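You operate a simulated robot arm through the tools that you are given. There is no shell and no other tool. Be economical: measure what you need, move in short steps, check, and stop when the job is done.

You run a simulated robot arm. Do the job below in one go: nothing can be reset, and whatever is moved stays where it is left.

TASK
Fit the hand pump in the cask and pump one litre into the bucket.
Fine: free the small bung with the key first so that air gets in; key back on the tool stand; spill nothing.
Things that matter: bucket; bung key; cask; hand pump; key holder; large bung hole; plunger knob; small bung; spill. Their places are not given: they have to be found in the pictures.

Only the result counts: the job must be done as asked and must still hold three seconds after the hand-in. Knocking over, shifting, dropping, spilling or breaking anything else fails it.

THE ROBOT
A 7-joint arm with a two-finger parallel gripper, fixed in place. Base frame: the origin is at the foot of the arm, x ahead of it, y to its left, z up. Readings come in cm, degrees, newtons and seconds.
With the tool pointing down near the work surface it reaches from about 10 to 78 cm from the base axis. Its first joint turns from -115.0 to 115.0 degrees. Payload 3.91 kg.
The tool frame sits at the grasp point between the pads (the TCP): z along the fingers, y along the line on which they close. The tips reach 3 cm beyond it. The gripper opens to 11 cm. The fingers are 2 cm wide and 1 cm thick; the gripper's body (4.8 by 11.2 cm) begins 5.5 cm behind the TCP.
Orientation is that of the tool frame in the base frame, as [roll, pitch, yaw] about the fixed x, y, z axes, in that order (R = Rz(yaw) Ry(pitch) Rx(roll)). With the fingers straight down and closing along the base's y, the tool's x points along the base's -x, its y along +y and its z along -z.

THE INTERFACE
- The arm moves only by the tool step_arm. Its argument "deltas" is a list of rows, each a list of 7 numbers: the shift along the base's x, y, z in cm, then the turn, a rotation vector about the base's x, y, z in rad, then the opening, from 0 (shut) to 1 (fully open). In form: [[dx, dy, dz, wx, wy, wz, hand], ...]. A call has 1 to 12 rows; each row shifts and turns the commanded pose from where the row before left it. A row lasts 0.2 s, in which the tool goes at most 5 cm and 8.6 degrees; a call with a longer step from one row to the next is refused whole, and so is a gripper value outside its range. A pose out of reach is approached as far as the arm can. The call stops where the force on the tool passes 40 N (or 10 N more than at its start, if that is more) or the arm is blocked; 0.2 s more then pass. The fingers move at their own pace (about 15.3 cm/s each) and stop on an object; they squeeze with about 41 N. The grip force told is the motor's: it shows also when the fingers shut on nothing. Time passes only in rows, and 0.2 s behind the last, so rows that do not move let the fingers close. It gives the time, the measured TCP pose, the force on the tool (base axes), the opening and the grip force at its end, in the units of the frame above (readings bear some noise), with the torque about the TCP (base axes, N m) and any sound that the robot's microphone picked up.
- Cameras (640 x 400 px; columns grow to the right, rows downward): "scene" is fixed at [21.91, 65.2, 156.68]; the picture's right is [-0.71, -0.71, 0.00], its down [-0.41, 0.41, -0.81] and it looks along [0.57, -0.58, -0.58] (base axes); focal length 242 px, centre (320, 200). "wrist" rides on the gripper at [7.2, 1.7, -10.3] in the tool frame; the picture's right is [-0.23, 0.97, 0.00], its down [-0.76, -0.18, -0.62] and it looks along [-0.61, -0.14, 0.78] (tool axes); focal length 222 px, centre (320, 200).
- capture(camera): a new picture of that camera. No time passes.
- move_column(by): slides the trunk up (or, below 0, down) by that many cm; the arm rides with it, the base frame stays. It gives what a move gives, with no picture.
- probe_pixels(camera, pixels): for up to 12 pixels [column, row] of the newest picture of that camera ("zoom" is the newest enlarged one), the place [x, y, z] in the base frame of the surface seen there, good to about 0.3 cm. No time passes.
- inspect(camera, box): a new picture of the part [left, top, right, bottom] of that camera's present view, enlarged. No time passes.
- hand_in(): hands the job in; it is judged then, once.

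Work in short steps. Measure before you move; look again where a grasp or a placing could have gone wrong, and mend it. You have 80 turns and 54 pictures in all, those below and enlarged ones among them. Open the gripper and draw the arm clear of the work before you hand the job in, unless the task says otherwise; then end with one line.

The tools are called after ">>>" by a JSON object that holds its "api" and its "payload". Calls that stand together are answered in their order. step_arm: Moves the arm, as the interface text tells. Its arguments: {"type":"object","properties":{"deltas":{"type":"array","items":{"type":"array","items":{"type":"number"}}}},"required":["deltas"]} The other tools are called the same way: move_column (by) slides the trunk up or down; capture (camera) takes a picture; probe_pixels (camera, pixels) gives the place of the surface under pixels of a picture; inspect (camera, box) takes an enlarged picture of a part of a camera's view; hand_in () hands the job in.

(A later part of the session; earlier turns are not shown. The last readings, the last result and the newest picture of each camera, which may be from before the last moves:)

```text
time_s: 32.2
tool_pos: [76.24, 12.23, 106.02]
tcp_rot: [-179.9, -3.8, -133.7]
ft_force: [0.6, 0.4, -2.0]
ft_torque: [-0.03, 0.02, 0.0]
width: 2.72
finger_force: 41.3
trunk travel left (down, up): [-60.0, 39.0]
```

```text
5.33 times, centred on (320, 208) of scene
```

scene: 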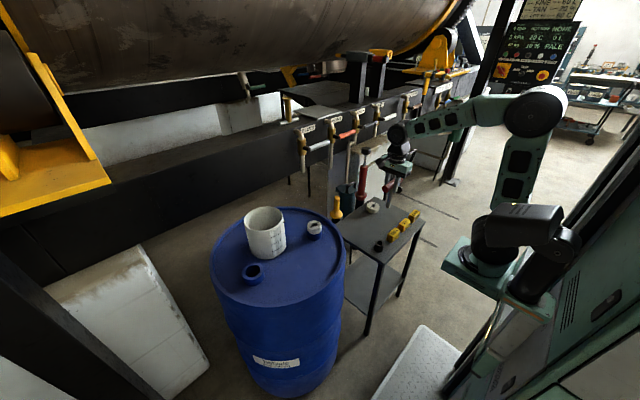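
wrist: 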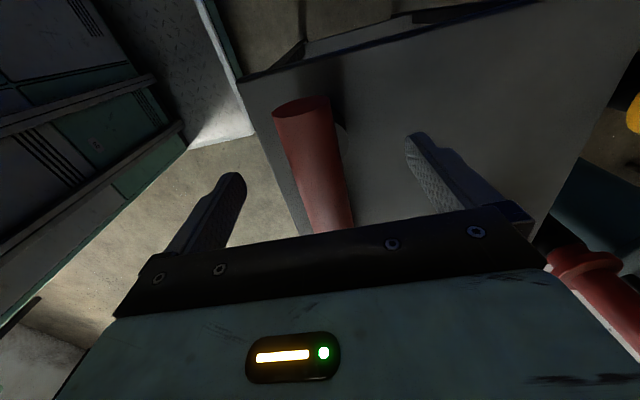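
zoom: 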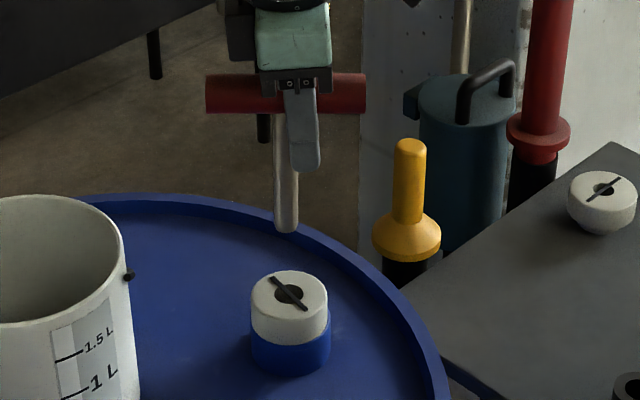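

The bung is turned and stays in place. I'll carry the key back toward the holder while undoing the turn.

>>> {"api": "step_arm", "payload": {"deltas": [[-1.035, -1.332, 0, 0, 0, -0.14, 0], [-1.035, -1.332, 0, 0, 0, -0.14, 0], [-1.035, -1.332, 0, 0, 0, -0.14, 0], [-1.035, -1.332, 0, 0, 0, -0.14, 0], [-1.035, -1.332, 0, 0, 0, -0.14, 0], [-1.035, -1.332, 0, 0, 0, -0.14, 0], [-1.035, -1.332, 0, 0, 0, -0.14, 0], [-1.035, -1.332, 0, 0, 0, -0.14, 0], [-1.035, -1.332, 0, 0, 0, -0.14, 0], [-1.035, -1.332, 0, 0, 0, -0.14, 0], [-1.035, -1.332, 0, 0, 0, -0.14, 0], [-1.035, -1.332, 0, 0, 0, -0.14, 0]]}}

>>> {"api": "step_arm", "payload": {"deltas": [[-1.035, -1.332, 0, 0, 0, -0.14, 0], [-1.035, -1.332, -2, 0, 0, -0.14, 0], [-1.035, -1.332, -4, 0, 0, -0.14, 0], [-1.035, -1.332, -4, 0, 0, -0.14, 0], [-1.035, -1.332, -4, 0, 0, -0.14, 0], [0, 0, -4, 0, 0, 0, 0], [0, 0, -1, 0, 0, 0, 0], [0, 0, 0, 0, 0, 0, 0]]}}

>>> {"api": "inspect", "payload": {"camera": "scene", "box": [366, 205, 402, 250]}}

>>> {"api": "probe_pixels", "payload": {"camera": "zoom", "pixels": [[320, 150], [320, 180], [320, 200], [310, 180], [330, 180], [300, 240], [350, 250], [320, 265], [320, 300], [305, 200], [335, 200], [340, 180]]}}

```text
time_s: 34.8
tool_pos: [64.0, -3.81, 105.84]
tcp_rot: [-180.0, -3.7, 130.0]
ft_force: [0.1, 0.0, -3.0]
ft_torque: [0.01, 0.02, -0.04]
width: 2.74
finger_force: 40.5
trunk travel left (down, up): [-60.0, 39.0]
```

```text
time_s: 36.6
tool_pos: [58.65, -10.51, 86.82]
tcp_rot: [-179.9, -3.8, 90.0]
ft_force: [0.8, -0.2, -2.0]
ft_torque: [0.0, 0.03, -0.03]
width: 2.77
finger_force: 41.3
trunk travel left (down, up): [-60.0, 39.0]
```

```text
8.89 times, centred on (384, 228) of scene
```

zoom: 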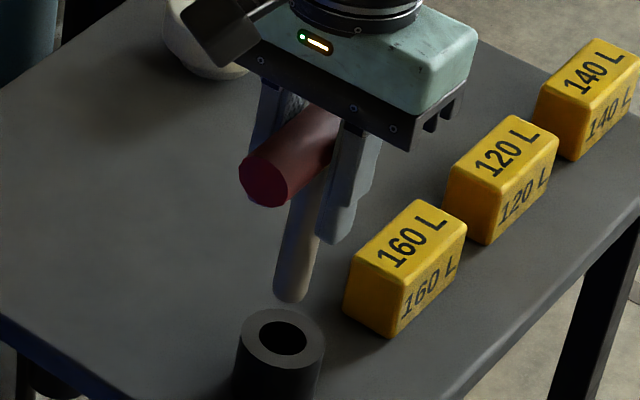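

```text
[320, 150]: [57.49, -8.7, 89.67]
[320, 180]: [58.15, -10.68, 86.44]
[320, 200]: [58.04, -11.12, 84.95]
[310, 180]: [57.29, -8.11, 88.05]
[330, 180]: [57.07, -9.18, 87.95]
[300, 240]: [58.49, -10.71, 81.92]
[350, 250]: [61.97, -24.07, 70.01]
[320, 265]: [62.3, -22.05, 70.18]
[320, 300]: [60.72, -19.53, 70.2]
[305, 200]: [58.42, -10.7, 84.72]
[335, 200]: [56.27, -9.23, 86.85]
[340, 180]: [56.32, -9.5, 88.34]
```

The tip projects near the holder opening (282,337). I'll lower 2.3 cm and check again before entering.

>>> {"api": "step_arm", "payload": {"deltas": [[0, 0, -1.3, 0, 0, 0, 0], [0, 0, -1, 0, 0, 0, 0], [0, 0, 0, 0, 0, 0, 0]]}}

>>> {"api": "inspect", "payload": {"camera": "scene", "box": [366, 215, 392, 255]}}

```text
time_s: 37.4
tool_pos: [58.67, -10.62, 84.54]
tcp_rot: [-179.9, -3.8, 90.1]
ft_force: [-0.1, 0.1, -1.9]
ft_torque: [0.02, 0.02, 0.0]
width: 2.7
finger_force: 41.2
trunk travel left (down, up): [-60.0, 39.0]
```

```text
10.00 times, centred on (379, 235) of scene
```

zoom: 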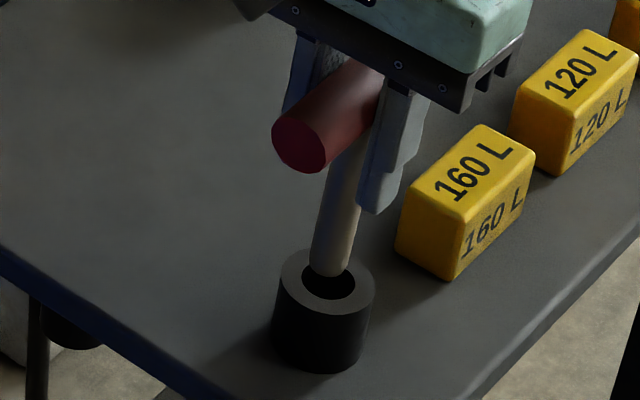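

It's nearly aligned with the hole. I'll nudge slightly toward the camera and lower gently.

>>> {"api": "step_arm", "payload": {"deltas": [[-0.12, 0.12, -0.3, 0, 0, 0, 0], [0, 0, -0.3, 0, 0, 0, 0], [0, 0, -0.3, 0, 0, 0, 0], [0, 0, 0, 0, 0, 0, 0]]}}

>>> {"api": "step_arm", "payload": {"deltas": [[0, 0, -0.3, 0, 0, 0, 0], [0, 0, -0.3, 0, 0, 0, 0], [0, 0, 0, 0, 0, 0, 0]]}}

>>> {"api": "inspect", "payload": {"camera": "scene", "box": [366, 215, 392, 255]}}

```text
time_s: 38.4
tool_pos: [58.58, -10.41, 83.72]
tcp_rot: [-180.0, -3.8, 90.1]
ft_force: [0.1, 1.2, -2.9]
ft_torque: [0.04, -0.01, 0.0]
width: 2.72
finger_force: 40.9
trunk travel left (down, up): [-60.0, 39.0]
```

```text
time_s: 39.2
tool_pos: [58.62, -10.42, 83.13]
tcp_rot: [-179.9, -3.8, 90.2]
ft_force: [0.3, 0.0, -2.3]
ft_torque: [-0.02, -0.02, -0.01]
width: 2.73
finger_force: 41.2
trunk travel left (down, up): [-60.0, 39.0]
```

```text
10.00 times, centred on (379, 235) of scene
```

zoom: 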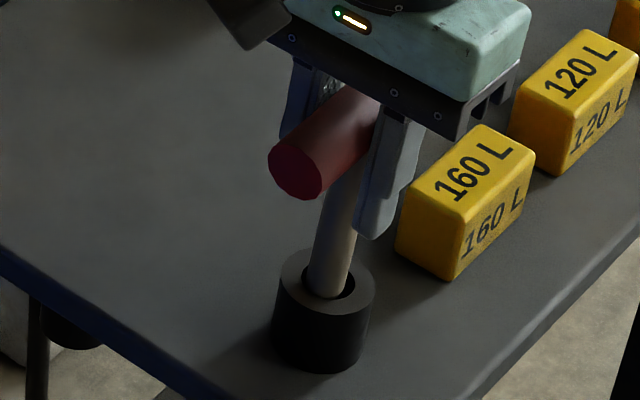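

The peg is inside the holder. I'll lower until it touches bottom.

>>> {"api": "step_arm", "payload": {"deltas": [[0, 0, -0.5, 0, 0, 0, 0], [0, 0, -0.5, 0, 0, 0, 0], [0, 0, -0.5, 0, 0, 0, 0], [0, 0, -0.4, 0, 0, 0, 0], [0, 0, -0.3, 0, 0, 0, 0], [0, 0, 0, 0, 0, 0, 0]]}}

>>> {"api": "step_arm", "payload": {"deltas": [[0, 0, -0.2, 0, 0, 0, 0], [0, 0, -0.2, 0, 0, 0, 0], [0, 0, 0, 0, 0, 0, 0]]}}

```text
time_s: 40.6
tool_pos: [58.6, -10.39, 80.84]
tcp_rot: [-179.9, -3.8, 90.1]
ft_force: [0.1, -0.5, -2.4]
ft_torque: [0.05, 0.01, 0.0]
width: 2.75
finger_force: 41.6
trunk travel left (down, up): [-60.0, 39.0]
```

```text
time_s: 41.4
tool_pos: [58.68, -10.52, 80.52]
tcp_rot: [-180.0, -3.8, 90.1]
ft_force: [-0.4, 0.5, -2.2]
ft_torque: [0.08, -0.01, 0.01]
width: 2.73
finger_force: 41.0
trunk travel left (down, up): [-60.0, 39.0]
```

>>> {"api": "step_arm", "payload": {"deltas": [[0, 0, -0.15, 0, 0, 0, 0], [0, 0, -0.15, 0, 0, 0, 0], [0, 0, -0.15, 0, 0, 0, 0], [0, 0, 0, 0, 0, 0, 0]]}}

```text
time_s: 42.4
tool_pos: [58.57, -10.38, 79.99]
tcp_rot: [-179.9, -3.8, 90.1]
ft_force: [0.1, -1.4, -2.0]
ft_torque: [-0.07, -0.01, 0.0]
width: 2.73
finger_force: 41.1
trunk travel left (down, up): [-60.0, 39.0]
```

Still no bottom contact at z 80.0; I'll continue gently.

>>> {"api": "step_arm", "payload": {"deltas": [[0, 0, -0.15, 0, 0, 0, 0], [0, 0, -0.15, 0, 0, 0, 0], [0, 0, -0.1, 0, 0, 0, 0], [0, 0, 0, 0, 0, 0, 0]]}}

>>> {"api": "inspect", "payload": {"camera": "scene", "box": [366, 215, 392, 255]}}

```text
time_s: 43.4
tool_pos: [58.56, -10.42, 79.62]
tcp_rot: [-180.0, -3.8, 90.1]
ft_force: [1.4, -9.2, 0.8]
ft_torque: [-0.43, -0.06, 0.01]
width: 2.75
finger_force: 41.6
trunk travel left (down, up): [-60.0, 39.0]
```

```text
10.00 times, centred on (379, 235) of scene
```

zoom: 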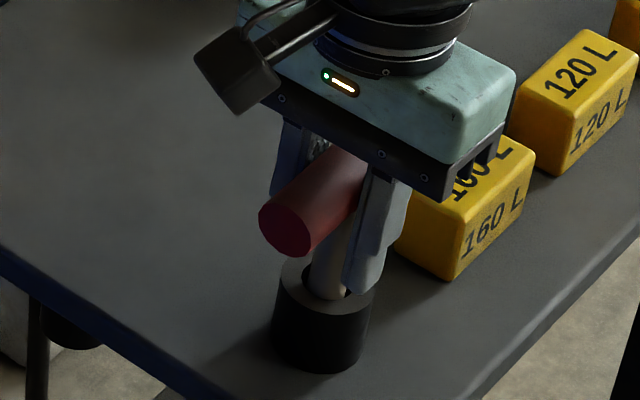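

There's a small side force toward -y and it is practically on the bottom. I'll relax 0.2 toward -y, then open and rise clear.

>>> {"api": "step_arm", "payload": {"deltas": [[0, -0.25, -0.05, 0, 0, 0, 0], [0, 0, 0, 0, 0, 0, 0], [0, 0, 0, 0, 0, 0, 0.4], [0, 0, 0, 0, 0, 0, 1], [0, 0, 0, 0, 0, 0, 1], [0, 0, 1, 0, 0, 0, 1], [0, 0, 3, 0, 0, 0, 1], [0, 0, 4, -0.066, 0, 0, 1], [0, 0, 4, 0, 0, 0, 1], [0, 0, 4, 0, 0, 0, 1], [0, 0, 4, 0, 0, 0, 1]]}}

>>> {"api": "inspect", "payload": {"camera": "scene", "box": [350, 190, 430, 255]}}

```text
time_s: 45.8
tool_pos: [58.47, -10.71, 99.74]
tcp_rot: [179.9, 0.0, 90.0]
ft_force: [-0.3, -0.4, 0.0]
ft_torque: [0.02, 0.02, 0.02]
width: 11.0
finger_force: 0.1
trunk travel left (down, up): [-60.0, 39.0]
```

```text
6.15 times, centred on (390, 222) of scene
```

zoom: 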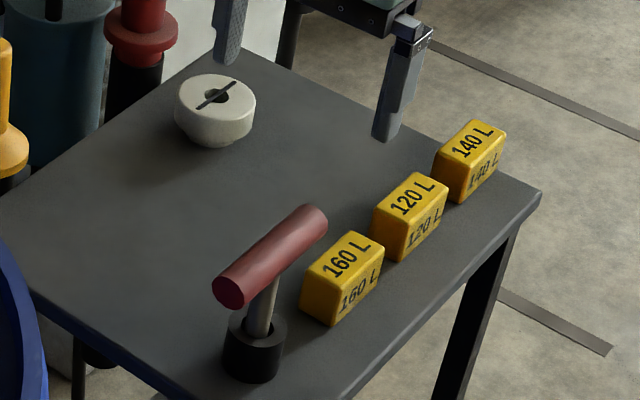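

The key is back upright in its holder. Next, the pump: I'll check the clearance behind and above it by probing the older scene picture.

>>> {"api": "probe_pixels", "payload": {"camera": "scene", "pixels": [[385, 175], [345, 165], [376, 190], [347, 133], [345, 110], [318, 146], [382, 118], [357, 60], [378, 60], [405, 175], [372, 150], [335, 205]]}}

>>> {"api": "probe_pixels", "payload": {"camera": "scene", "pixels": [[345, 190], [350, 185], [366, 170], [363, 190], [361, 197], [340, 90], [310, 110], [320, 85], [300, 150], [400, 110], [300, 130], [360, 110]]}}

```text
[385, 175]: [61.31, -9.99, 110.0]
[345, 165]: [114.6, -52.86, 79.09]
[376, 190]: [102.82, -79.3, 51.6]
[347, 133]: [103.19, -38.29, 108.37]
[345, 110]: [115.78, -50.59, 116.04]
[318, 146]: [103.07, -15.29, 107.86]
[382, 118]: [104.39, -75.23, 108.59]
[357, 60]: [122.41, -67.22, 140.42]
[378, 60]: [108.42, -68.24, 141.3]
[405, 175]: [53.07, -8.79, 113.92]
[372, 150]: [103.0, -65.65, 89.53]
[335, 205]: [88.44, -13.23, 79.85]
```

```text
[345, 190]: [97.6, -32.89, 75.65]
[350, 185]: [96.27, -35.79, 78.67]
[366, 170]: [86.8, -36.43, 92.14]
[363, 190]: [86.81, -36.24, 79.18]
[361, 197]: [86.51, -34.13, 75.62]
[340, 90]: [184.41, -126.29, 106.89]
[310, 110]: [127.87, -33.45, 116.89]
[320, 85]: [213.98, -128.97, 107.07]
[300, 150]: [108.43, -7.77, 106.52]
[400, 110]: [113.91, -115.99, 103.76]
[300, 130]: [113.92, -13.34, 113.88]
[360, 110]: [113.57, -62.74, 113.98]
```

Nothing obstructs the space above the pump (handles are at x≥103). I'll turn the tool with the camera facing outward and then tip it up to horizontal, bearing -14°, so the camera is on top. First the turn, while rising and moving off.

>>> {"api": "step_arm", "payload": {"deltas": [[0.5, -1, 1, 0, 0, -0.14, 1], [0.5, -1, 1, 0, 0, -0.14, 1], [0.5, -1, 1, 0, 0, -0.14, 1], [0.5, -1, 1, 0, 0, -0.14, 1], [0.5, -1, 1, 0, 0, -0.14, 1], [0.5, -1, 1, 0, 0, -0.14, 1], [0.5, -1, 1, 0, 0, -0.14, 1], [0.5, -1, 1, 0, 0, -0.14, 1], [0.5, -1, 1, 0, 0, -0.14, 1], [0.5, -1, 1, 0, 0, -0.14, 1], [0.5, -1, 1, 0, 0, -0.14, 1], [0.5, -1, 1, 0, 0, -0.14, 1]]}}

>>> {"api": "step_arm", "payload": {"deltas": [[0, 0, 0, 0, 0, -0.14, 1], [0, 0, 0, -0.0346, -0.1385, 0, 1], [0, 0, 0, -0.0346, -0.1385, 0, 1], [0, 0, 0, -0.0346, -0.1385, 0, 1], [0, 0, 0, -0.0346, -0.1385, 0, 1], [0, 0, 0, -0.0346, -0.1385, 0, 1], [0, 0, 0, -0.0346, -0.1385, 0, 1], [0, 0, 0, -0.0346, -0.1385, 0, 1], [0, 0, 0, -0.0346, -0.1385, 0, 1], [0, 0, 0, 0, 0, 0, 1]]}}

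```text
time_s: 48.4
tool_pos: [64.57, -22.65, 111.63]
tcp_rot: [-179.9, 0.0, -6.3]
ft_force: [0.6, -0.2, 0.2]
ft_torque: [-0.02, 0.0, 0.01]
width: 11.0
finger_force: 0.0
trunk travel left (down, up): [-60.0, 39.0]
```

```text
time_s: 50.6
tool_pos: [64.56, -22.64, 111.67]
tcp_rot: [-179.5, -65.5, -14.4]
ft_force: [0.5, -0.3, 0.2]
ft_torque: [0.01, -0.03, -0.02]
width: 11.02
finger_force: 0.1
trunk travel left (down, up): [-60.0, 39.0]
```

The wrist manages it. I'll finish tipping to horizontal and look.

>>> {"api": "step_arm", "payload": {"deltas": [[0, 0, 0, -0.0346, -0.1385, 0, 1], [0, 0, 0, -0.0346, -0.1385, 0, 1], [0, 0, 0, -0.0346, -0.1385, 0, 1], [0, 0, 0, 0, 0, 0, 1]]}}

>>> {"api": "capture", "payload": {"camera": "wrist"}}

>>> {"api": "probe_pixels", "payload": {"camera": "wrist", "pixels": [[320, 60], [320, 100], [320, 140], [300, 100], [340, 100], [280, 100], [360, 100], [320, 180], [320, 30], [400, 100], [250, 100], [320, 10]]}}

```text
time_s: 51.6
tool_pos: [67.46, -23.15, 113.09]
tcp_rot: [-60.9, -89.8, -133.0]
ft_force: [0.2, -0.1, -0.7]
ft_torque: [0.01, 0.0, 0.01]
width: 10.98
finger_force: 0.1
out of reach, approached as far as the arm can: row 2, 3
trunk travel left (down, up): [-60.0, 39.0]
```

```text
13 pictures are left
```

wrist: 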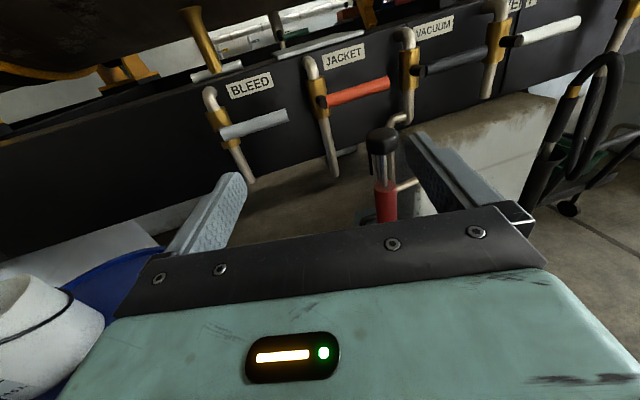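

```text
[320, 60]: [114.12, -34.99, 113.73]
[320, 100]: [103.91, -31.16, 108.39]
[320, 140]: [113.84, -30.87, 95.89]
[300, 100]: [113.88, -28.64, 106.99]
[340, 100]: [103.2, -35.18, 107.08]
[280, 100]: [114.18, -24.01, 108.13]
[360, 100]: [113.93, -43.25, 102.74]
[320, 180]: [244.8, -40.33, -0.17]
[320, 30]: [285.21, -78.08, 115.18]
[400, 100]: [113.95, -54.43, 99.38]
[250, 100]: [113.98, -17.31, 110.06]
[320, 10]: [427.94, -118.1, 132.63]
```

The pump is visible at wrist (385,140–215). I'll refine its axis from here, then go to a pre-grasp 12 cm short of it.

>>> {"api": "probe_pixels", "payload": {"camera": "wrist", "pixels": [[371, 145], [383, 145], [396, 145], [383, 130], [376, 170], [386, 170], [387, 200], [377, 200], [396, 200], [405, 185], [387, 215], [384, 155]]}}

>>> {"api": "step_arm", "payload": {"deltas": [[1, -1.2, -3, 0, 0, 0, 1], [1, -1.2, -3, 0, 0, 0, 1], [1, -1.2, -3, 0, 0, 0, 1], [1, -1.2, -3, 0, 0, 0, 1], [1, -1.2, -3, 0, 0, 0, 1], [1, -1.2, -2.5, 0, 0, 0, 1], [1, -1.2, -2.5, 0, 0, 0, 1], [1, -1.2, -2.5, 0, 0, 0, 1], [0, 0, 0, 0, 0, 0, 1]]}}

```text
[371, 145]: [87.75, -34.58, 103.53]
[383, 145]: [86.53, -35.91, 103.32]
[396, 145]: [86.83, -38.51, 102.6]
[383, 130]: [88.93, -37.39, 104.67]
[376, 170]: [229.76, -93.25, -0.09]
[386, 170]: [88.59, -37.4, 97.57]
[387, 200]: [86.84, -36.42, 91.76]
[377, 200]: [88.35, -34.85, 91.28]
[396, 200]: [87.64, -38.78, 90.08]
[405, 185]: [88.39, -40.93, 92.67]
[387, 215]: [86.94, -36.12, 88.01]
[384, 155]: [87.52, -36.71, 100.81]
```

```text
time_s: 53.6
tool_pos: [68.3, -24.49, 110.13]
tcp_rot: [-118.5, -89.8, -75.4]
ft_force: [0.8, -0.2, -0.7]
ft_torque: [-0.01, 0.02, -0.04]
width: 10.98
finger_force: 0.0
out of reach, approached as far as the arm can: row 1, 2, 3, 4, 5, 6, 7, 8
trunk travel left (down, up): [-60.0, 39.0]
```

The arm can't fold that close at lower height. I'll extend outward at this height first and then use the column to come down.

>>> {"api": "step_arm", "payload": {"deltas": [[1.2, -1.2, 0, 0, 0, 0, 1], [1.2, -1.2, 0, 0, 0, 0, 1], [1.2, -1.2, 0, 0, 0, 0, 1], [1.2, -1.2, 0, 0, 0, 0, 1], [0, 0, 0, 0, 0, 0, 1]]}}

```text
time_s: 54.8
tool_pos: [68.76, -25.1, 110.12]
tcp_rot: [-137.6, -89.7, -56.3]
ft_force: [0.3, -0.2, -0.5]
ft_torque: [0.0, 0.0, -0.01]
width: 11.0
finger_force: 0.0
out of reach, approached as far as the arm can: row 1, 2, 3, 4
trunk travel left (down, up): [-60.0, 39.0]
```

The commanded pose has run ahead of the arm (to about z 89). I'll bring the command back up to z≈110 so they agree before using the column.

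>>> {"api": "step_arm", "payload": {"deltas": [[0, 0.4, 4.2, 0, 0, 0, 1], [0, 0.4, 4.2, 0, 0, 0, 1], [0, 0.4, 4.2, 0, 0, 0, 1], [0, 0.4, 4.2, 0, 0, 0, 1], [0, 0.4, 4.2, 0, 0, 0, 1], [0, 0, 0, 0, 0, 0, 1]]}}

```text
time_s: 56.2
tool_pos: [68.87, -23.08, 131.3]
tcp_rot: [-86.0, -89.8, -107.9]
ft_force: [0.8, 0.7, 0.1]
ft_torque: [-0.02, -0.05, 0.01]
width: 11.01
finger_force: 0.1
trunk travel left (down, up): [-60.0, 39.0]
```

The command now follows from the measured pose and the arm is at z 131 with no limits hit. I'll extend to (77.5, -34) here, then lower the column.

>>> {"api": "step_arm", "payload": {"deltas": [[1.1, -1.4, 0, 0, 0, 0, 1], [1.1, -1.4, 0, 0, 0, 0, 1], [1.1, -1.4, 0, 0, 0, 0, 1], [1.1, -1.4, 0, 0, 0, 0, 1], [1.1, -1.4, 0, 0, 0, 0, 1], [1.1, -1.4, 0, 0, 0, 0, 1], [1.1, -1.4, 0, 0, 0, 0, 1], [1.0, -1.2, 0, 0, 0, 0, 1], [0, 0, 0, 0, 0, 0, 1]]}}

>>> {"api": "move_column", "payload": {"by": -25}}

>>> {"api": "capture", "payload": {"camera": "scene"}}

```text
time_s: 58.2
tool_pos: [77.59, -34.04, 131.17]
tcp_rot: [-75.4, -89.8, -118.5]
ft_force: [-0.4, -0.3, -0.4]
ft_torque: [-0.03, -0.02, 0.0]
width: 11.02
finger_force: 0.1
trunk travel left (down, up): [-60.0, 39.0]
```

```text
time_s: 60.8
tool_pos: [77.5, -34.06, 105.99]
tcp_rot: [-80.2, -89.8, -113.8]
ft_force: [-0.2, 0.2, 0.5]
ft_torque: [0.0, -0.01, 0.01]
width: 11.01
finger_force: 0.1
trunk travel left (down, up): [-35.0, 64.0]
```

```text
12 pictures are left
```

scene: 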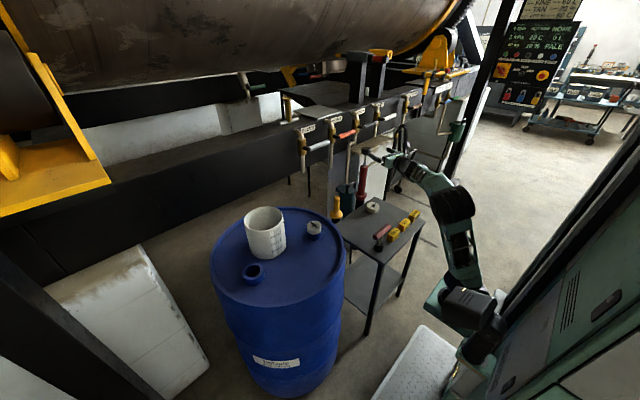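

Before lowering more, I'll check the elbow and forearm height over the stand.

>>> {"api": "probe_pixels", "payload": {"camera": "scene", "pixels": [[400, 168], [415, 175], [430, 183], [445, 195], [455, 208], [458, 235], [465, 265], [440, 300], [390, 158], [485, 330]]}}

```text
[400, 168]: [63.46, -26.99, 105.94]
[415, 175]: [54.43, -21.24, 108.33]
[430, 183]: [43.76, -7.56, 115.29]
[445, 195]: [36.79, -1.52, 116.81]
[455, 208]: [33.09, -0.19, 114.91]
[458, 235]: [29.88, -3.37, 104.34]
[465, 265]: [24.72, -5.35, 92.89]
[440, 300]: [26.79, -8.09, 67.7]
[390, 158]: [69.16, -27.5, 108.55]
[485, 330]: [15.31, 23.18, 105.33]
```

Clearance looks adequate. I'll lower the column 16.5 to z≈89.5 and then advance along the tool axis toward the pump body at (89.0, -36.9).

>>> {"api": "move_column", "payload": {"by": -16.5}}

>>> {"api": "step_arm", "payload": {"deltas": [[1.5, -0.37, 0, 0, 0, 0, 1], [1.5, -0.37, 0, 0, 0, 0, 1], [1.5, -0.37, 0, 0, 0, 0, 1], [1.5, -0.37, 0, 0, 0, 0, 1], [1.5, -0.37, 0, 0, 0, 0, 1], [0, 0, 0, 0, 0, 0, 1]]}}

>>> {"api": "capture", "payload": {"camera": "wrist"}}

```text
time_s: 62.6
tool_pos: [77.5, -34.08, 89.67]
tcp_rot: [-79.7, -89.8, -114.3]
ft_force: [-0.4, -0.3, -0.5]
ft_torque: [0.01, 0.02, 0.01]
width: 10.99
finger_force: 0.1
trunk travel left (down, up): [-18.5, 80.5]
```

```text
time_s: 64.0
tool_pos: [85.05, -35.97, 89.57]
tcp_rot: [-80.8, -89.8, -113.2]
ft_force: [-1.0, -1.0, 0.0]
ft_torque: [0.0, 0.0, -0.03]
width: 11.0
finger_force: 0.0
trunk travel left (down, up): [-18.5, 80.5]
```

```text
11 pictures are left
```

wrist: 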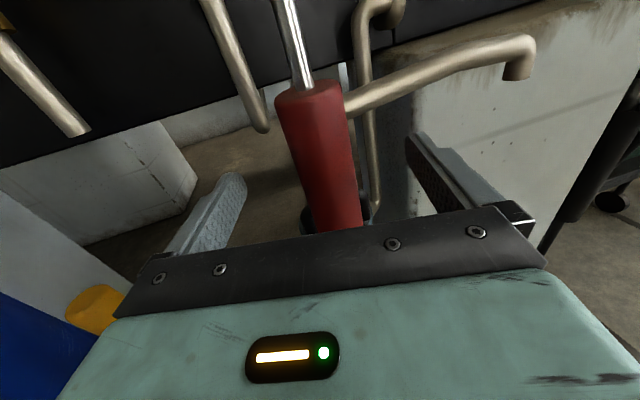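

The cylinder is centred between the fingers and the spout lies above the right one. I'll advance the last 3.9 cm and close.

>>> {"api": "probe_pixels", "payload": {"camera": "wrist", "pixels": [[516, 76], [531, 70], [502, 70], [440, 70], [360, 98], [305, 95], [320, 140], [330, 200], [310, 88], [280, 100], [345, 100], [516, 45]]}}

>>> {"api": "step_arm", "payload": {"deltas": [[1.3, -0.31, 0, 0, 0, 0, 1], [1.3, -0.31, 0, 0, 0, 0, 1], [1.3, -0.31, 0, 0, 0, 0, 1], [0, 0, 0, 0, 0, 0, 1], [0, 0, 0, 0, 0, 0, 0.3], [0, 0, 0, 0, 0, 0, 0.2], [0, 0, 0, 0, 0, 0, 0.2], [0, 0, 0, 0, 0, 0, 0.2]]}}

```text
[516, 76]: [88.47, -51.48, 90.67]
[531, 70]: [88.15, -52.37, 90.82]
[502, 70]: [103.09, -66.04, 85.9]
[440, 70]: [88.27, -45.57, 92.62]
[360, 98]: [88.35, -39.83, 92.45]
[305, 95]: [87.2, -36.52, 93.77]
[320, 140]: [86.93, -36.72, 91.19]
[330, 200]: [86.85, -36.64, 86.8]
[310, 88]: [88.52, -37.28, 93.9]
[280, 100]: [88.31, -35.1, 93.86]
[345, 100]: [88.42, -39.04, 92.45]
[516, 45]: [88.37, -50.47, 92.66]
```

```text
time_s: 65.8
tool_pos: [88.95, -36.98, 89.57]
tcp_rot: [-77.5, -89.8, -116.6]
ft_force: [0.3, -3.3, 0.5]
ft_torque: [-0.29, -0.03, -0.05]
width: 4.04
finger_force: 40.9
trunk travel left (down, up): [-18.5, 80.5]
```

Gripped at width 4.0. The spout tip is 14.7 cm from the axis along -y. I'll lift straight up with the column, in stages.

>>> {"api": "move_column", "payload": {"by": 4}}

>>> {"api": "move_column", "payload": {"by": 40}}

>>> {"api": "capture", "payload": {"camera": "scene"}}

```text
time_s: 66.7
tool_pos: [89.03, -36.96, 93.48]
tcp_rot: [-97.2, -89.8, -96.8]
ft_force: [-0.3, 0.2, -5.4]
ft_torque: [0.03, -0.01, -0.01]
width: 4.07
finger_force: 41.3
trunk travel left (down, up): [-22.5, 76.5]
```

```text
time_s: 70.5
tool_pos: [88.95, -36.81, 133.43]
tcp_rot: [-89.8, -89.8, -104.1]
ft_force: [0.5, 0.0, -5.3]
ft_torque: [0.03, -0.04, 0.02]
width: 4.05
finger_force: 41.1
trunk travel left (down, up): [-62.5, 36.5]
```

```text
10 pictures are left
```

scene: 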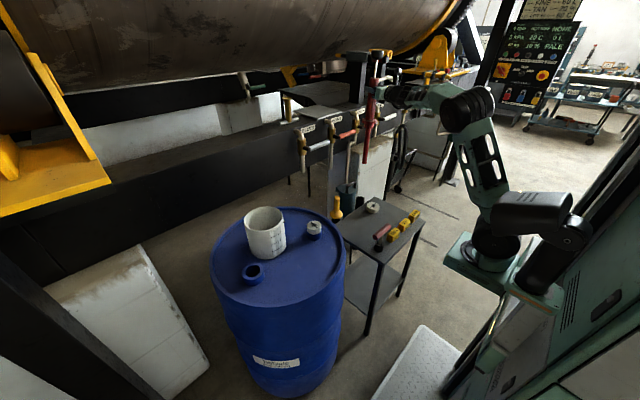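

The pump is fully out. I'll measure its parts: tube bottom near (365,160), flange near (370,95).

>>> {"api": "inspect", "payload": {"camera": "scene", "box": [340, 40, 440, 170]}}

>>> {"api": "probe_pixels", "payload": {"camera": "scene", "pixels": [[365, 160], [365, 155], [366, 140], [367, 120], [368, 108], [370, 100], [370, 94], [371, 85], [376, 52], [363, 98], [365, 162], [374, 70]]}}

```text
3.08 times, centred on (390, 105) of scene
```

zoom: 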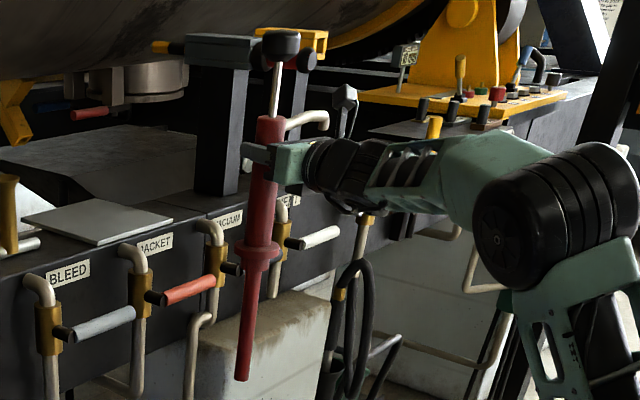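

```text
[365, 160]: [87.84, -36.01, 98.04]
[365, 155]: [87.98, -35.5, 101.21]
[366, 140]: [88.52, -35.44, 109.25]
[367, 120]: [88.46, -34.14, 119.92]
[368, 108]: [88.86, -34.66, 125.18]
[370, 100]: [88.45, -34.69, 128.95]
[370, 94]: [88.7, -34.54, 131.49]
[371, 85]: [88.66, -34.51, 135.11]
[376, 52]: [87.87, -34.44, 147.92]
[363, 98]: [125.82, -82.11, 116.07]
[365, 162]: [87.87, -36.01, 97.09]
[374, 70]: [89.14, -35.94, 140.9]
```

The tube bottom is 37 cm below the TCP (z≈96.5) and the flange about 11–13 below. I'll raise the column 10 and swing across to above the large hole, turning +34° so the spout points at the bucket.

>>> {"api": "move_column", "payload": {"by": 10}}

>>> {"api": "step_arm", "payload": {"deltas": [[-0.3, 2, 0, 0, 0, 0.02, 0.2], [-0.6, 4, 0, 0, 0, 0.03, 0.2], [-0.6, 4, 0, 0, 0, 0.03, 0.2], [-0.6, 4, 0, 0, 0, 0.03, 0.2], [-0.6, 4, 0, 0, 0, 0.03, 0.2], [-0.6, 4, 0, 0, 0, 0.03, 0.2], [-0.6, 4, 0, 0, 0, 0.03, 0.2], [-0.6, 4, 0, 0, 0, 0.03, 0.2], [-0.6, 4, 0, 0, 0, 0.03, 0.2], [-0.6, 4, 0, 0, 0, 0.03, 0.2], [-0.6, 2, 0, 0, 0, 0.03, 0.2], [0, 0, 0, 0, 0, 0, 0.2]]}}

```text
time_s: 71.8
tool_pos: [89.09, -36.72, 143.46]
tcp_rot: [-92.2, -89.9, -101.8]
ft_force: [0.2, -0.2, -5.8]
ft_torque: [0.02, 0.0, 0.01]
width: 4.04
finger_force: 40.9
trunk travel left (down, up): [-72.5, 26.5]
```

```text
time_s: 74.4
tool_pos: [82.83, 3.27, 143.54]
tcp_rot: [-89.5, -89.8, -86.1]
ft_force: [0.2, 0.4, -5.6]
ft_torque: [0.05, 0.03, 0.01]
width: 4.04
finger_force: 40.7
trunk travel left (down, up): [-72.5, 26.5]
```

The swing is smooth. Second half to (76.7, 43.0) with the remaining turn.

>>> {"api": "step_arm", "payload": {"deltas": [[-0.6, 3, 0, 0, 0, 0.025, 0.2], [-0.6, 4, 0, 0, 0, 0.025, 0.2], [-0.6, 4, 0, 0, 0, 0.025, 0.2], [-0.6, 4, 0, 0, 0, 0.025, 0.2], [-0.6, 4, 0, 0, 0, 0.025, 0.2], [-0.6, 4, 0, 0, 0, 0.025, 0.2], [-0.6, 4, 0, 0, 0, 0.025, 0.2], [-0.6, 4, 0, 0, 0, 0.025, 0.2], [-0.6, 4, 0, 0, 0, 0.025, 0.2], [-0.5, 3, 0, 0, 0, 0.025, 0.2], [-0.2, 1.7, 0, 0, 0, 0.027, 0.2], [0, 0, 0, 0, 0, 0, 0.2]]}}

>>> {"api": "move_column", "payload": {"by": -12}}

>>> {"api": "capture", "payload": {"camera": "scene"}}

```text
time_s: 77.0
tool_pos: [76.46, 43.0, 143.48]
tcp_rot: [-120.9, -89.9, -38.8]
ft_force: [0.1, -0.8, -5.4]
ft_torque: [-0.03, -0.01, 0.08]
width: 4.05
finger_force: 41.1
trunk travel left (down, up): [-72.5, 26.5]
```

```text
time_s: 78.5
tool_pos: [76.58, 42.83, 131.71]
tcp_rot: [-83.7, -89.8, -76.1]
ft_force: [-0.3, 0.3, -7.1]
ft_torque: [0.04, 0.05, -0.01]
width: 4.04
finger_force: 41.5
trunk travel left (down, up): [-60.5, 38.5]
```

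```text
8 pictures are left
```

scene: 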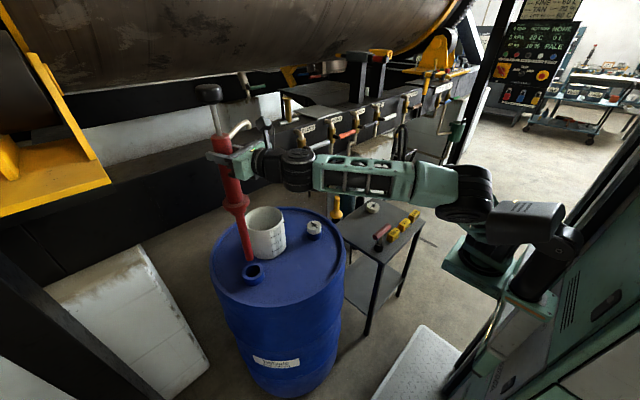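

The tube tip is near (249,262), above the hole at (253,270). I'll zoom in and measure.

>>> {"api": "inspect", "payload": {"camera": "scene", "box": [225, 190, 285, 290]}}

>>> {"api": "probe_pixels", "payload": {"camera": "zoom", "pixels": [[291, 50], [293, 100], [297, 150], [301, 200], [304, 250], [306, 280], [306, 290], [290, 250], [318, 250], [298, 280], [316, 285], [320, 360]]}}

```text
4.00 times, centred on (255, 240) of scene
```

zoom: 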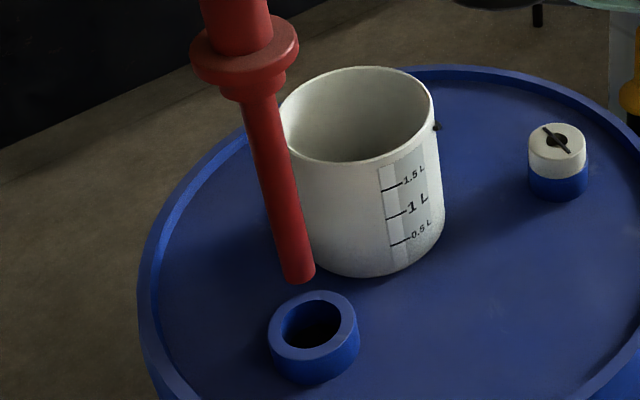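

```text
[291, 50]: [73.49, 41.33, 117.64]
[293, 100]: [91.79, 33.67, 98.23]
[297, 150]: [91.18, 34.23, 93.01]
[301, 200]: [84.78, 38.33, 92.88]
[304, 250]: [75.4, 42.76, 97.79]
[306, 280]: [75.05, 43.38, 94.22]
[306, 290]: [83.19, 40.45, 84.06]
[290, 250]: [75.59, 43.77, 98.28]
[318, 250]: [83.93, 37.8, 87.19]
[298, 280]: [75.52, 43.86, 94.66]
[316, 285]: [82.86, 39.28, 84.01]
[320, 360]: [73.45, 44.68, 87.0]
```

The tip is about (-0.4, +0.2) from the hole centre, and the hole has ample clearance (r≈2.5 vs 1.35). I'll correct by +0.35 in x, then lower with the column.

>>> {"api": "step_arm", "payload": {"deltas": [[0.35, -0.05, 0, 0, 0, 0, 0.2], [0, 0, 0, 0, 0, 0, 0.2]]}}

>>> {"api": "move_column", "payload": {"by": -9}}

>>> {"api": "inspect", "payload": {"camera": "scene", "box": [225, 190, 285, 290]}}

```text
time_s: 79.1
tool_pos: [76.89, 42.67, 131.64]
tcp_rot: [-81.0, -89.7, -78.6]
ft_force: [0.5, 1.2, -6.6]
ft_torque: [0.03, 0.06, 0.03]
width: 4.02
finger_force: 41.4
trunk travel left (down, up): [-60.5, 38.5]
```

```text
time_s: 80.4
tool_pos: [76.9, 42.66, 122.48]
tcp_rot: [-81.7, -89.8, -78.0]
ft_force: [0.7, 0.8, -6.6]
ft_torque: [-0.01, 0.01, -0.02]
width: 4.04
finger_force: 41.0
trunk travel left (down, up): [-51.5, 47.5]
```

```text
4.00 times, centred on (255, 240) of scene
```

zoom: 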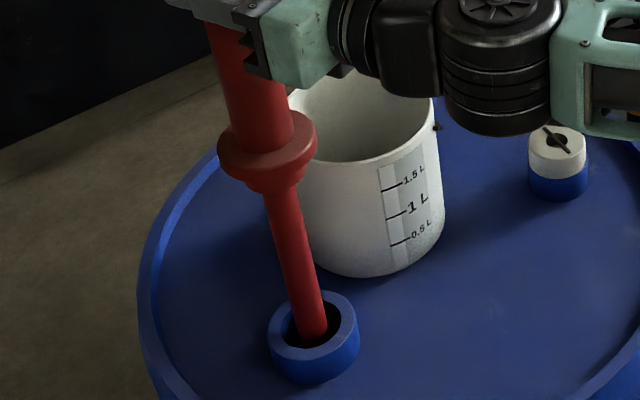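

The tube is in the hole, centred. I'll lower the column 17 more, then finish gently with the arm.

>>> {"api": "move_column", "payload": {"by": -17}}

>>> {"api": "step_arm", "payload": {"deltas": [[0, 0, -0.5, 0, 0, 0, 0.2], [0, 0, -0.5, 0, 0, 0, 0.2], [0, 0, -0.5, 0, 0, 0, 0.2], [0, 0, -0.4, 0, 0, 0, 0.2], [0, 0, 0, 0, 0, 0, 0.2]]}}

```text
time_s: 82.3
tool_pos: [76.95, 42.71, 105.59]
tcp_rot: [-81.9, -89.8, -77.8]
ft_force: [0.0, -0.2, -6.3]
ft_torque: [0.04, 0.0, -0.02]
width: 4.04
finger_force: 40.8
trunk travel left (down, up): [-34.5, 64.5]
```

```text
time_s: 83.5
tool_pos: [76.9, 42.77, 103.71]
tcp_rot: [-83.5, -89.7, -76.3]
ft_force: [-1.1, 0.3, -5.5]
ft_torque: [0.03, 0.02, -0.01]
width: 4.04
finger_force: 41.2
trunk travel left (down, up): [-34.5, 64.5]
```

Still free-hanging (-5.5 N). I'll continue in small steps until it seats.

>>> {"api": "step_arm", "payload": {"deltas": [[0, 0, -0.4, 0, 0, 0, 0.2], [0, 0, -0.4, 0, 0, 0, 0.2], [0, 0, -0.3, 0, 0, 0, 0.2], [0, 0, 0, 0, 0, 0, 0.2]]}}

>>> {"api": "step_arm", "payload": {"deltas": [[0, 0, -0.3, 0, 0, 0, 0.2], [0, 0, -0.3, 0, 0, 0, 0.2], [0, 0, -0.3, 0, 0, 0, 0.2], [0, 0, 0, 0, 0, 0, 0.2]]}}

>>> {"api": "inspect", "payload": {"camera": "scene", "box": [215, 170, 285, 290]}}

```text
time_s: 84.5
tool_pos: [77.04, 42.78, 102.6]
tcp_rot: [-79.6, -89.8, -79.9]
ft_force: [0.4, -0.6, -7.1]
ft_torque: [-0.01, 0.02, 0.01]
width: 4.03
finger_force: 40.7
trunk travel left (down, up): [-34.5, 64.5]
```

```text
time_s: 85.5
tool_pos: [76.81, 42.68, 102.37]
tcp_rot: [-27.6, -89.3, -132.0]
ft_force: [5.2, 9.0, 36.6]
ft_torque: [0.33, -0.04, -0.07]
width: 4.06
finger_force: 40.7
trunk travel left (down, up): [-34.5, 64.5]
```

```text
3.33 times, centred on (250, 230) of scene
```

zoom: 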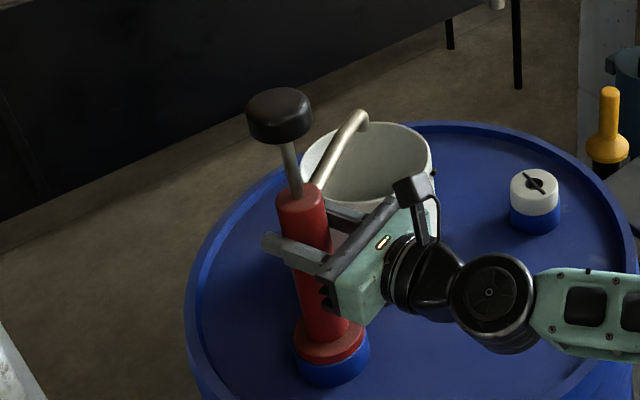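

Contact of 37 N came at TCP z 102.4, and the flange appears on the neck. I'll verify the flange and spout positions.

>>> {"api": "probe_pixels", "payload": {"camera": "zoom", "pixels": [[330, 360], [320, 350], [360, 330], [330, 375], [364, 119], [368, 122], [345, 135], [325, 165], [280, 130], [275, 95], [300, 200], [400, 150]]}}

```text
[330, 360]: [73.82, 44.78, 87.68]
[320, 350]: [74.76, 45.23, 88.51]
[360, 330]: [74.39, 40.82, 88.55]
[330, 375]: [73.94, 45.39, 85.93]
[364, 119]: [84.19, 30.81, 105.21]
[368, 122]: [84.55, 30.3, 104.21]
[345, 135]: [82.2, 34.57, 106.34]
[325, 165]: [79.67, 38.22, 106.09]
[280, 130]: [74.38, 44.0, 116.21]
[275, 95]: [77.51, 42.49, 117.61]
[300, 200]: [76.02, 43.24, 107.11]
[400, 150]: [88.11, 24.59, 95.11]
```

The pump is seated (flange bottom ≈87.2) and the spout tip is at about (84.7, 30.3), right over the bucket centre. I'll ease the pressure, open, and back off along the tool axis.

>>> {"api": "step_arm", "payload": {"deltas": [[0, 0, 0.2, 0, 0, 0, 0.2], [0, 0, 0, 0, 0, 0, 0.5], [0, 0, 0, 0, 0, 0, 1], [0, 0, 0, 0, 0, 0, 1], [-0.94, -0.34, 0, 0, 0, 0, 1], [-1.88, -0.68, 0, 0, 0, 0, 1], [-2.8, -1.0, 0, 0, 0, 0, 1], [-2.8, -1.0, 0, 0, 0, 0, 1], [-2.8, -1.0, 0, 0, 0, 0, 1], [0, 0, 0, 0, 0, 0, 1]]}}

>>> {"api": "move_column", "payload": {"by": 13.6}}

>>> {"api": "capture", "payload": {"camera": "wrist"}}

```text
time_s: 87.7
tool_pos: [65.7, 38.72, 102.17]
tcp_rot: [-70.2, -89.8, -89.3]
ft_force: [0.1, 0.8, -0.1]
ft_torque: [0.04, 0.01, -0.04]
width: 11.01
finger_force: 0.0
trunk travel left (down, up): [-34.5, 64.5]
```

```text
time_s: 89.3
tool_pos: [65.8, 38.77, 115.62]
tcp_rot: [-76.9, -89.8, -82.9]
ft_force: [-0.6, -0.4, -0.1]
ft_torque: [0.02, 0.03, -0.01]
width: 10.99
finger_force: 0.0
trunk travel left (down, up): [-48.1, 50.9]
```

```text
4 pictures are left
```

wrist: 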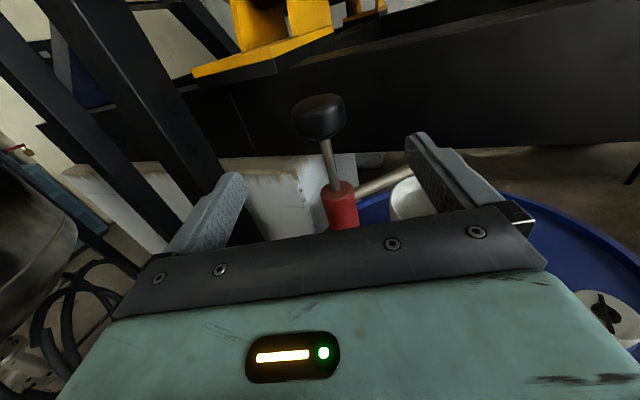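

The pump stands on its own. I'll measure the knob precisely from this view.

>>> {"api": "probe_pixels", "payload": {"camera": "wrist", "pixels": [[295, 118], [318, 118], [343, 115], [320, 98], [320, 134], [322, 138], [328, 150], [335, 180], [340, 184], [330, 128], [340, 205], [305, 102]]}}

```text
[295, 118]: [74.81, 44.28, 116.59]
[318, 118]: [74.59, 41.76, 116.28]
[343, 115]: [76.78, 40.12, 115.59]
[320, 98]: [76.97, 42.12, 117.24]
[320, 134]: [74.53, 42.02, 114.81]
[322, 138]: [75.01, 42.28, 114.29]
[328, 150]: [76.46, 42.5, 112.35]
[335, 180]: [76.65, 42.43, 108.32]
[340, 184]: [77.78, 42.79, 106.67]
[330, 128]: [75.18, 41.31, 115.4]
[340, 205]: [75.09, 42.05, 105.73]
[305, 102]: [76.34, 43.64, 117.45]
```

The knob centre is at about (77.0, 42.7, 115.8), rod top stop at 106.9. I'll advance over the knob and close on it.

>>> {"api": "step_arm", "payload": {"deltas": [[1.9, 0.66, 0, 0, 0, 0, 1], [1.9, 0.66, 0, 0, 0, 0, 1], [1.9, 0.66, 0, 0, 0, 0, 1], [1.9, 0.66, 0, 0, 0, 0, 1], [1.9, 0.66, 0.1, 0, 0, 0, 1], [1.8, 0.66, 0, 0, 0, 0, 1], [0, 0, 0, 0, 0, 0, 1], [0, 0, 0, 0, 0, 0, 0.4], [0, 0, 0, 0, 0, 0, 0.3], [0, 0, 0, 0, 0, 0, 0.3], [0, 0, 0, 0, 0, 0, 0.3]]}}

```text
time_s: 91.7
tool_pos: [76.98, 42.72, 115.76]
tcp_rot: [-75.5, -89.8, -84.2]
ft_force: [0.4, 0.5, 0.4]
ft_torque: [0.11, -0.18, 0.03]
width: 4.99
finger_force: 41.6
trunk travel left (down, up): [-48.1, 50.9]
```

Gripped the knob (5.0 cm). First I'll push down 3 cm slowly to feel the resistance.

>>> {"api": "step_arm", "payload": {"deltas": [[0, 0, -0.5, 0, 0, 0, 0.2], [0, 0, -0.5, 0, 0, 0, 0.2], [0, 0, -0.5, 0, 0, 0, 0.2], [0, 0, -0.5, 0, 0, 0, 0.2], [0, 0, -0.5, 0, 0, 0, 0.2], [0, 0, -0.5, 0, 0, 0, 0.2], [0, 0, 0, 0, 0, 0, 0.2]]}}

```text
time_s: 93.3
tool_pos: [77.05, 42.66, 112.86]
tcp_rot: [-72.9, -89.8, -86.8]
ft_force: [-5.6, 6.2, 5.4]
ft_torque: [0.46, -0.25, -0.16]
width: 4.97
finger_force: 40.3
trunk travel left (down, up): [-48.1, 50.9]
```

It moves down easily (5 N). I'll continue to the lower stop.

>>> {"api": "step_arm", "payload": {"deltas": [[0, 0, -0.5, 0, 0, 0, 0.2], [0, 0, -0.5, 0, 0, 0, 0.2], [0, 0, -0.5, 0, 0, 0, 0.2], [0, 0, -0.5, 0, 0, 0, 0.2], [0, 0, -0.5, 0, 0, 0, 0.2], [0, 0, -0.5, 0, 0, 0, 0.2], [0, 0, -0.5, 0, 0, 0, 0.2], [0, 0, -0.4, 0, 0, 0, 0.2], [0, 0, 0, 0, 0, 0, 0.2]]}}

>>> {"api": "inspect", "payload": {"camera": "scene", "box": [215, 170, 295, 270]}}

```text
time_s: 95.1
tool_pos: [77.03, 42.73, 109.75]
tcp_rot: [-23.7, -89.1, -136.1]
ft_force: [3.0, 8.6, 9.0]
ft_torque: [-0.07, -0.18, -0.17]
width: 4.97
finger_force: 40.8
trunk travel left (down, up): [-48.1, 50.9]
stopped in row 9: the force on the tool passed its limit at 41 N (the readings are from after the stop); the commanded pose is now the measured one
```

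```text
4.00 times, centred on (255, 220) of scene
```

zoom: 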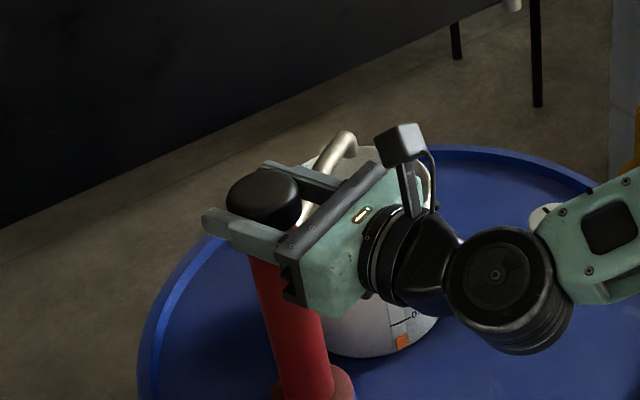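

The lower stop is at z 109.75 (a 6.0 cm stroke), and an orange level mark has appeared low on the bucket gauge, about 0.25 L. I'll pull up slowly, 6 cm, to where it began.

>>> {"api": "step_arm", "payload": {"deltas": [[0, 0, 0.5, 0, 0, 0, 0.2], [0, 0, 0.5, 0, 0, 0, 0.2], [0, 0, 0.5, 0, 0, 0, 0.2], [0, 0, 0.5, 0, 0, 0, 0.2], [0, 0, 0.5, 0, 0, 0, 0.2], [0, 0, 0.5, 0, 0, 0, 0.2], [0, 0, 0, 0, 0, 0, 0.2]]}}

>>> {"api": "step_arm", "payload": {"deltas": [[0, 0, 0.5, 0, 0, 0, 0.2], [0, 0, 0.5, 0, 0, 0, 0.2], [0, 0, 0.5, 0, 0, 0, 0.2], [0, 0, 0.5, 0, 0, 0, 0.2], [0, 0, 0.5, 0, 0, 0, 0.2], [0, 0, 0.5, 0, 0, 0, 0.2], [0, 0, 0, 0, 0, 0, 0.2]]}}

>>> {"api": "inspect", "payload": {"camera": "scene", "box": [215, 170, 295, 270]}}

```text
time_s: 96.7
tool_pos: [76.94, 42.61, 112.48]
tcp_rot: [-28.1, -89.2, -131.6]
ft_force: [0.7, 11.3, 4.6]
ft_torque: [-0.47, 0.4, 0.09]
width: 4.97
finger_force: 41.3
trunk travel left (down, up): [-48.1, 50.9]
```

```text
time_s: 98.3
tool_pos: [77.05, 42.64, 115.55]
tcp_rot: [-20.3, -89.2, -139.6]
ft_force: [2.0, 0.1, 1.2]
ft_torque: [-0.03, -0.37, 0.01]
width: 4.96
finger_force: 40.9
trunk travel left (down, up): [-48.1, 50.9]
```

```text
4.00 times, centred on (255, 220) of scene
```

zoom: 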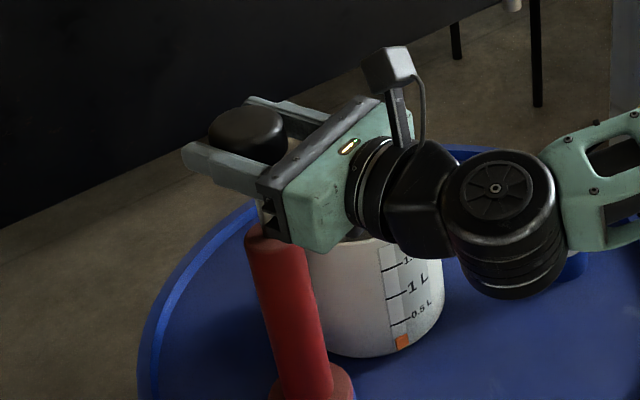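

The pump stayed seated, and the gauge now shows the orange top at y≈335 (0.5 L line at 324, zero ≈350), so roughly 0.25 L per stroke. I'll do two more strokes down and up at the same range.

>>> {"api": "step_arm", "payload": {"deltas": [[0, 0, -0.5, 0, 0, 0, 0.2], [0, 0, -0.5, 0, 0, 0, 0.2], [0, 0, -0.5, 0, 0, 0, 0.2], [0, 0, -0.5, 0, 0, 0, 0.2], [0, 0, -0.5, 0, 0, 0, 0.2], [0, 0, -0.5, 0, 0, 0, 0.2], [0, 0, -0.5, 0, 0, 0, 0.2], [0, 0, -0.5, 0, 0, 0, 0.2], [0, 0, -0.5, 0, 0, 0, 0.2], [0, 0, -0.5, 0, 0, 0, 0.2], [0, 0, -0.5, 0, 0, 0, 0.2], [0, 0, -0.5, 0, 0, 0, 0.2]]}}

>>> {"api": "step_arm", "payload": {"deltas": [[0, 0, 0.5, 0, 0, 0, 0.2], [0, 0, 0.5, 0, 0, 0, 0.2], [0, 0, 0.5, 0, 0, 0, 0.2], [0, 0, 0.5, 0, 0, 0, 0.2], [0, 0, 0.5, 0, 0, 0, 0.2], [0, 0, 0.5, 0, 0, 0, 0.2], [0, 0, 0.5, 0, 0, 0, 0.2], [0, 0, 0.5, 0, 0, 0, 0.2], [0, 0, 0.5, 0, 0, 0, 0.2], [0, 0, 0.5, 0, 0, 0, 0.2], [0, 0, 0.5, 0, 0, 0, 0.2], [0, 0, 0.5, 0, 0, 0, 0.2]]}}

```text
time_s: 100.9
tool_pos: [76.99, 42.61, 109.69]
tcp_rot: [-25.0, -89.1, -134.7]
ft_force: [11.0, 3.6, 15.8]
ft_torque: [-0.28, 0.69, 0.01]
width: 4.99
finger_force: 40.7
trunk travel left (down, up): [-48.1, 50.9]
```

```text
time_s: 103.5
tool_pos: [76.97, 42.78, 115.53]
tcp_rot: [-19.0, -89.4, -140.8]
ft_force: [2.2, -1.2, 2.6]
ft_torque: [-0.49, -0.34, 0.1]
width: 4.97
finger_force: 41.6
trunk travel left (down, up): [-48.1, 50.9]
```

The second stroke was clean. Now the third.

>>> {"api": "step_arm", "payload": {"deltas": [[0, 0, -0.5, 0, 0, 0, 0.2], [0, 0, -0.5, 0, 0, 0, 0.2], [0, 0, -0.5, 0, 0, 0, 0.2], [0, 0, -0.5, 0, 0, 0, 0.2], [0, 0, -0.5, 0, 0, 0, 0.2], [0, 0, -0.5, 0, 0, 0, 0.2], [0, 0, -0.5, 0, 0, 0, 0.2], [0, 0, -0.5, 0, 0, 0, 0.2], [0, 0, -0.5, 0, 0, 0, 0.2], [0, 0, -0.5, 0, 0, 0, 0.2], [0, 0, -0.5, 0, 0, 0, 0.2], [0, 0, -0.5, 0, 0, 0, 0.2]]}}

>>> {"api": "step_arm", "payload": {"deltas": [[0, 0, 0.5, 0, 0, 0, 0.2], [0, 0, 0.5, 0, 0, 0, 0.2], [0, 0, 0.5, 0, 0, 0, 0.2], [0, 0, 0.5, 0, 0, 0, 0.2], [0, 0, 0.5, 0, 0, 0, 0.2], [0, 0, 0.5, 0, 0, 0, 0.2], [0, 0, 0.5, 0, 0, 0, 0.2], [0, 0, 0.5, 0, 0, 0, 0.2], [0, 0, 0.5, 0, 0, 0, 0.2], [0, 0, 0.5, 0, 0, 0, 0.2], [0, 0, 0.5, 0, 0, 0, 0.2], [0, 0, 0.5, 0, 0, 0, 0.2]]}}

>>> {"api": "inspect", "payload": {"camera": "scene", "box": [260, 230, 290, 265]}}

```text
time_s: 106.1
tool_pos: [76.97, 42.59, 109.65]
tcp_rot: [-24.4, -89.0, -135.4]
ft_force: [-1.2, 9.5, 12.0]
ft_torque: [-0.37, 0.77, -0.14]
width: 4.96
finger_force: 40.7
trunk travel left (down, up): [-48.1, 50.9]
```

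```text
time_s: 108.7
tool_pos: [77.09, 42.59, 115.59]
tcp_rot: [-32.2, -89.1, -127.7]
ft_force: [-1.6, 1.0, 0.6]
ft_torque: [0.21, 0.59, -0.11]
width: 4.96
finger_force: 41.0
trunk travel left (down, up): [-48.1, 50.9]
```

```text
11.43 times, centred on (275, 248) of scene
```

zoom: 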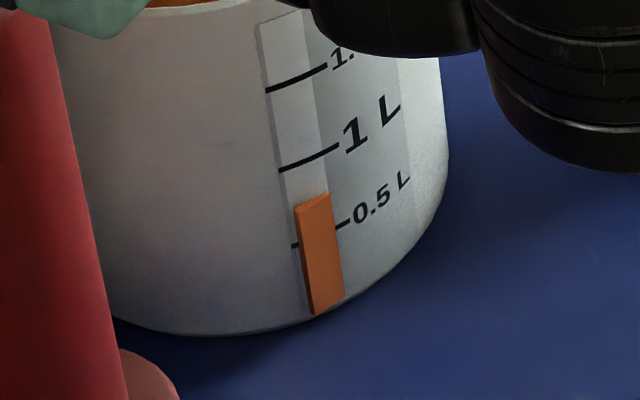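

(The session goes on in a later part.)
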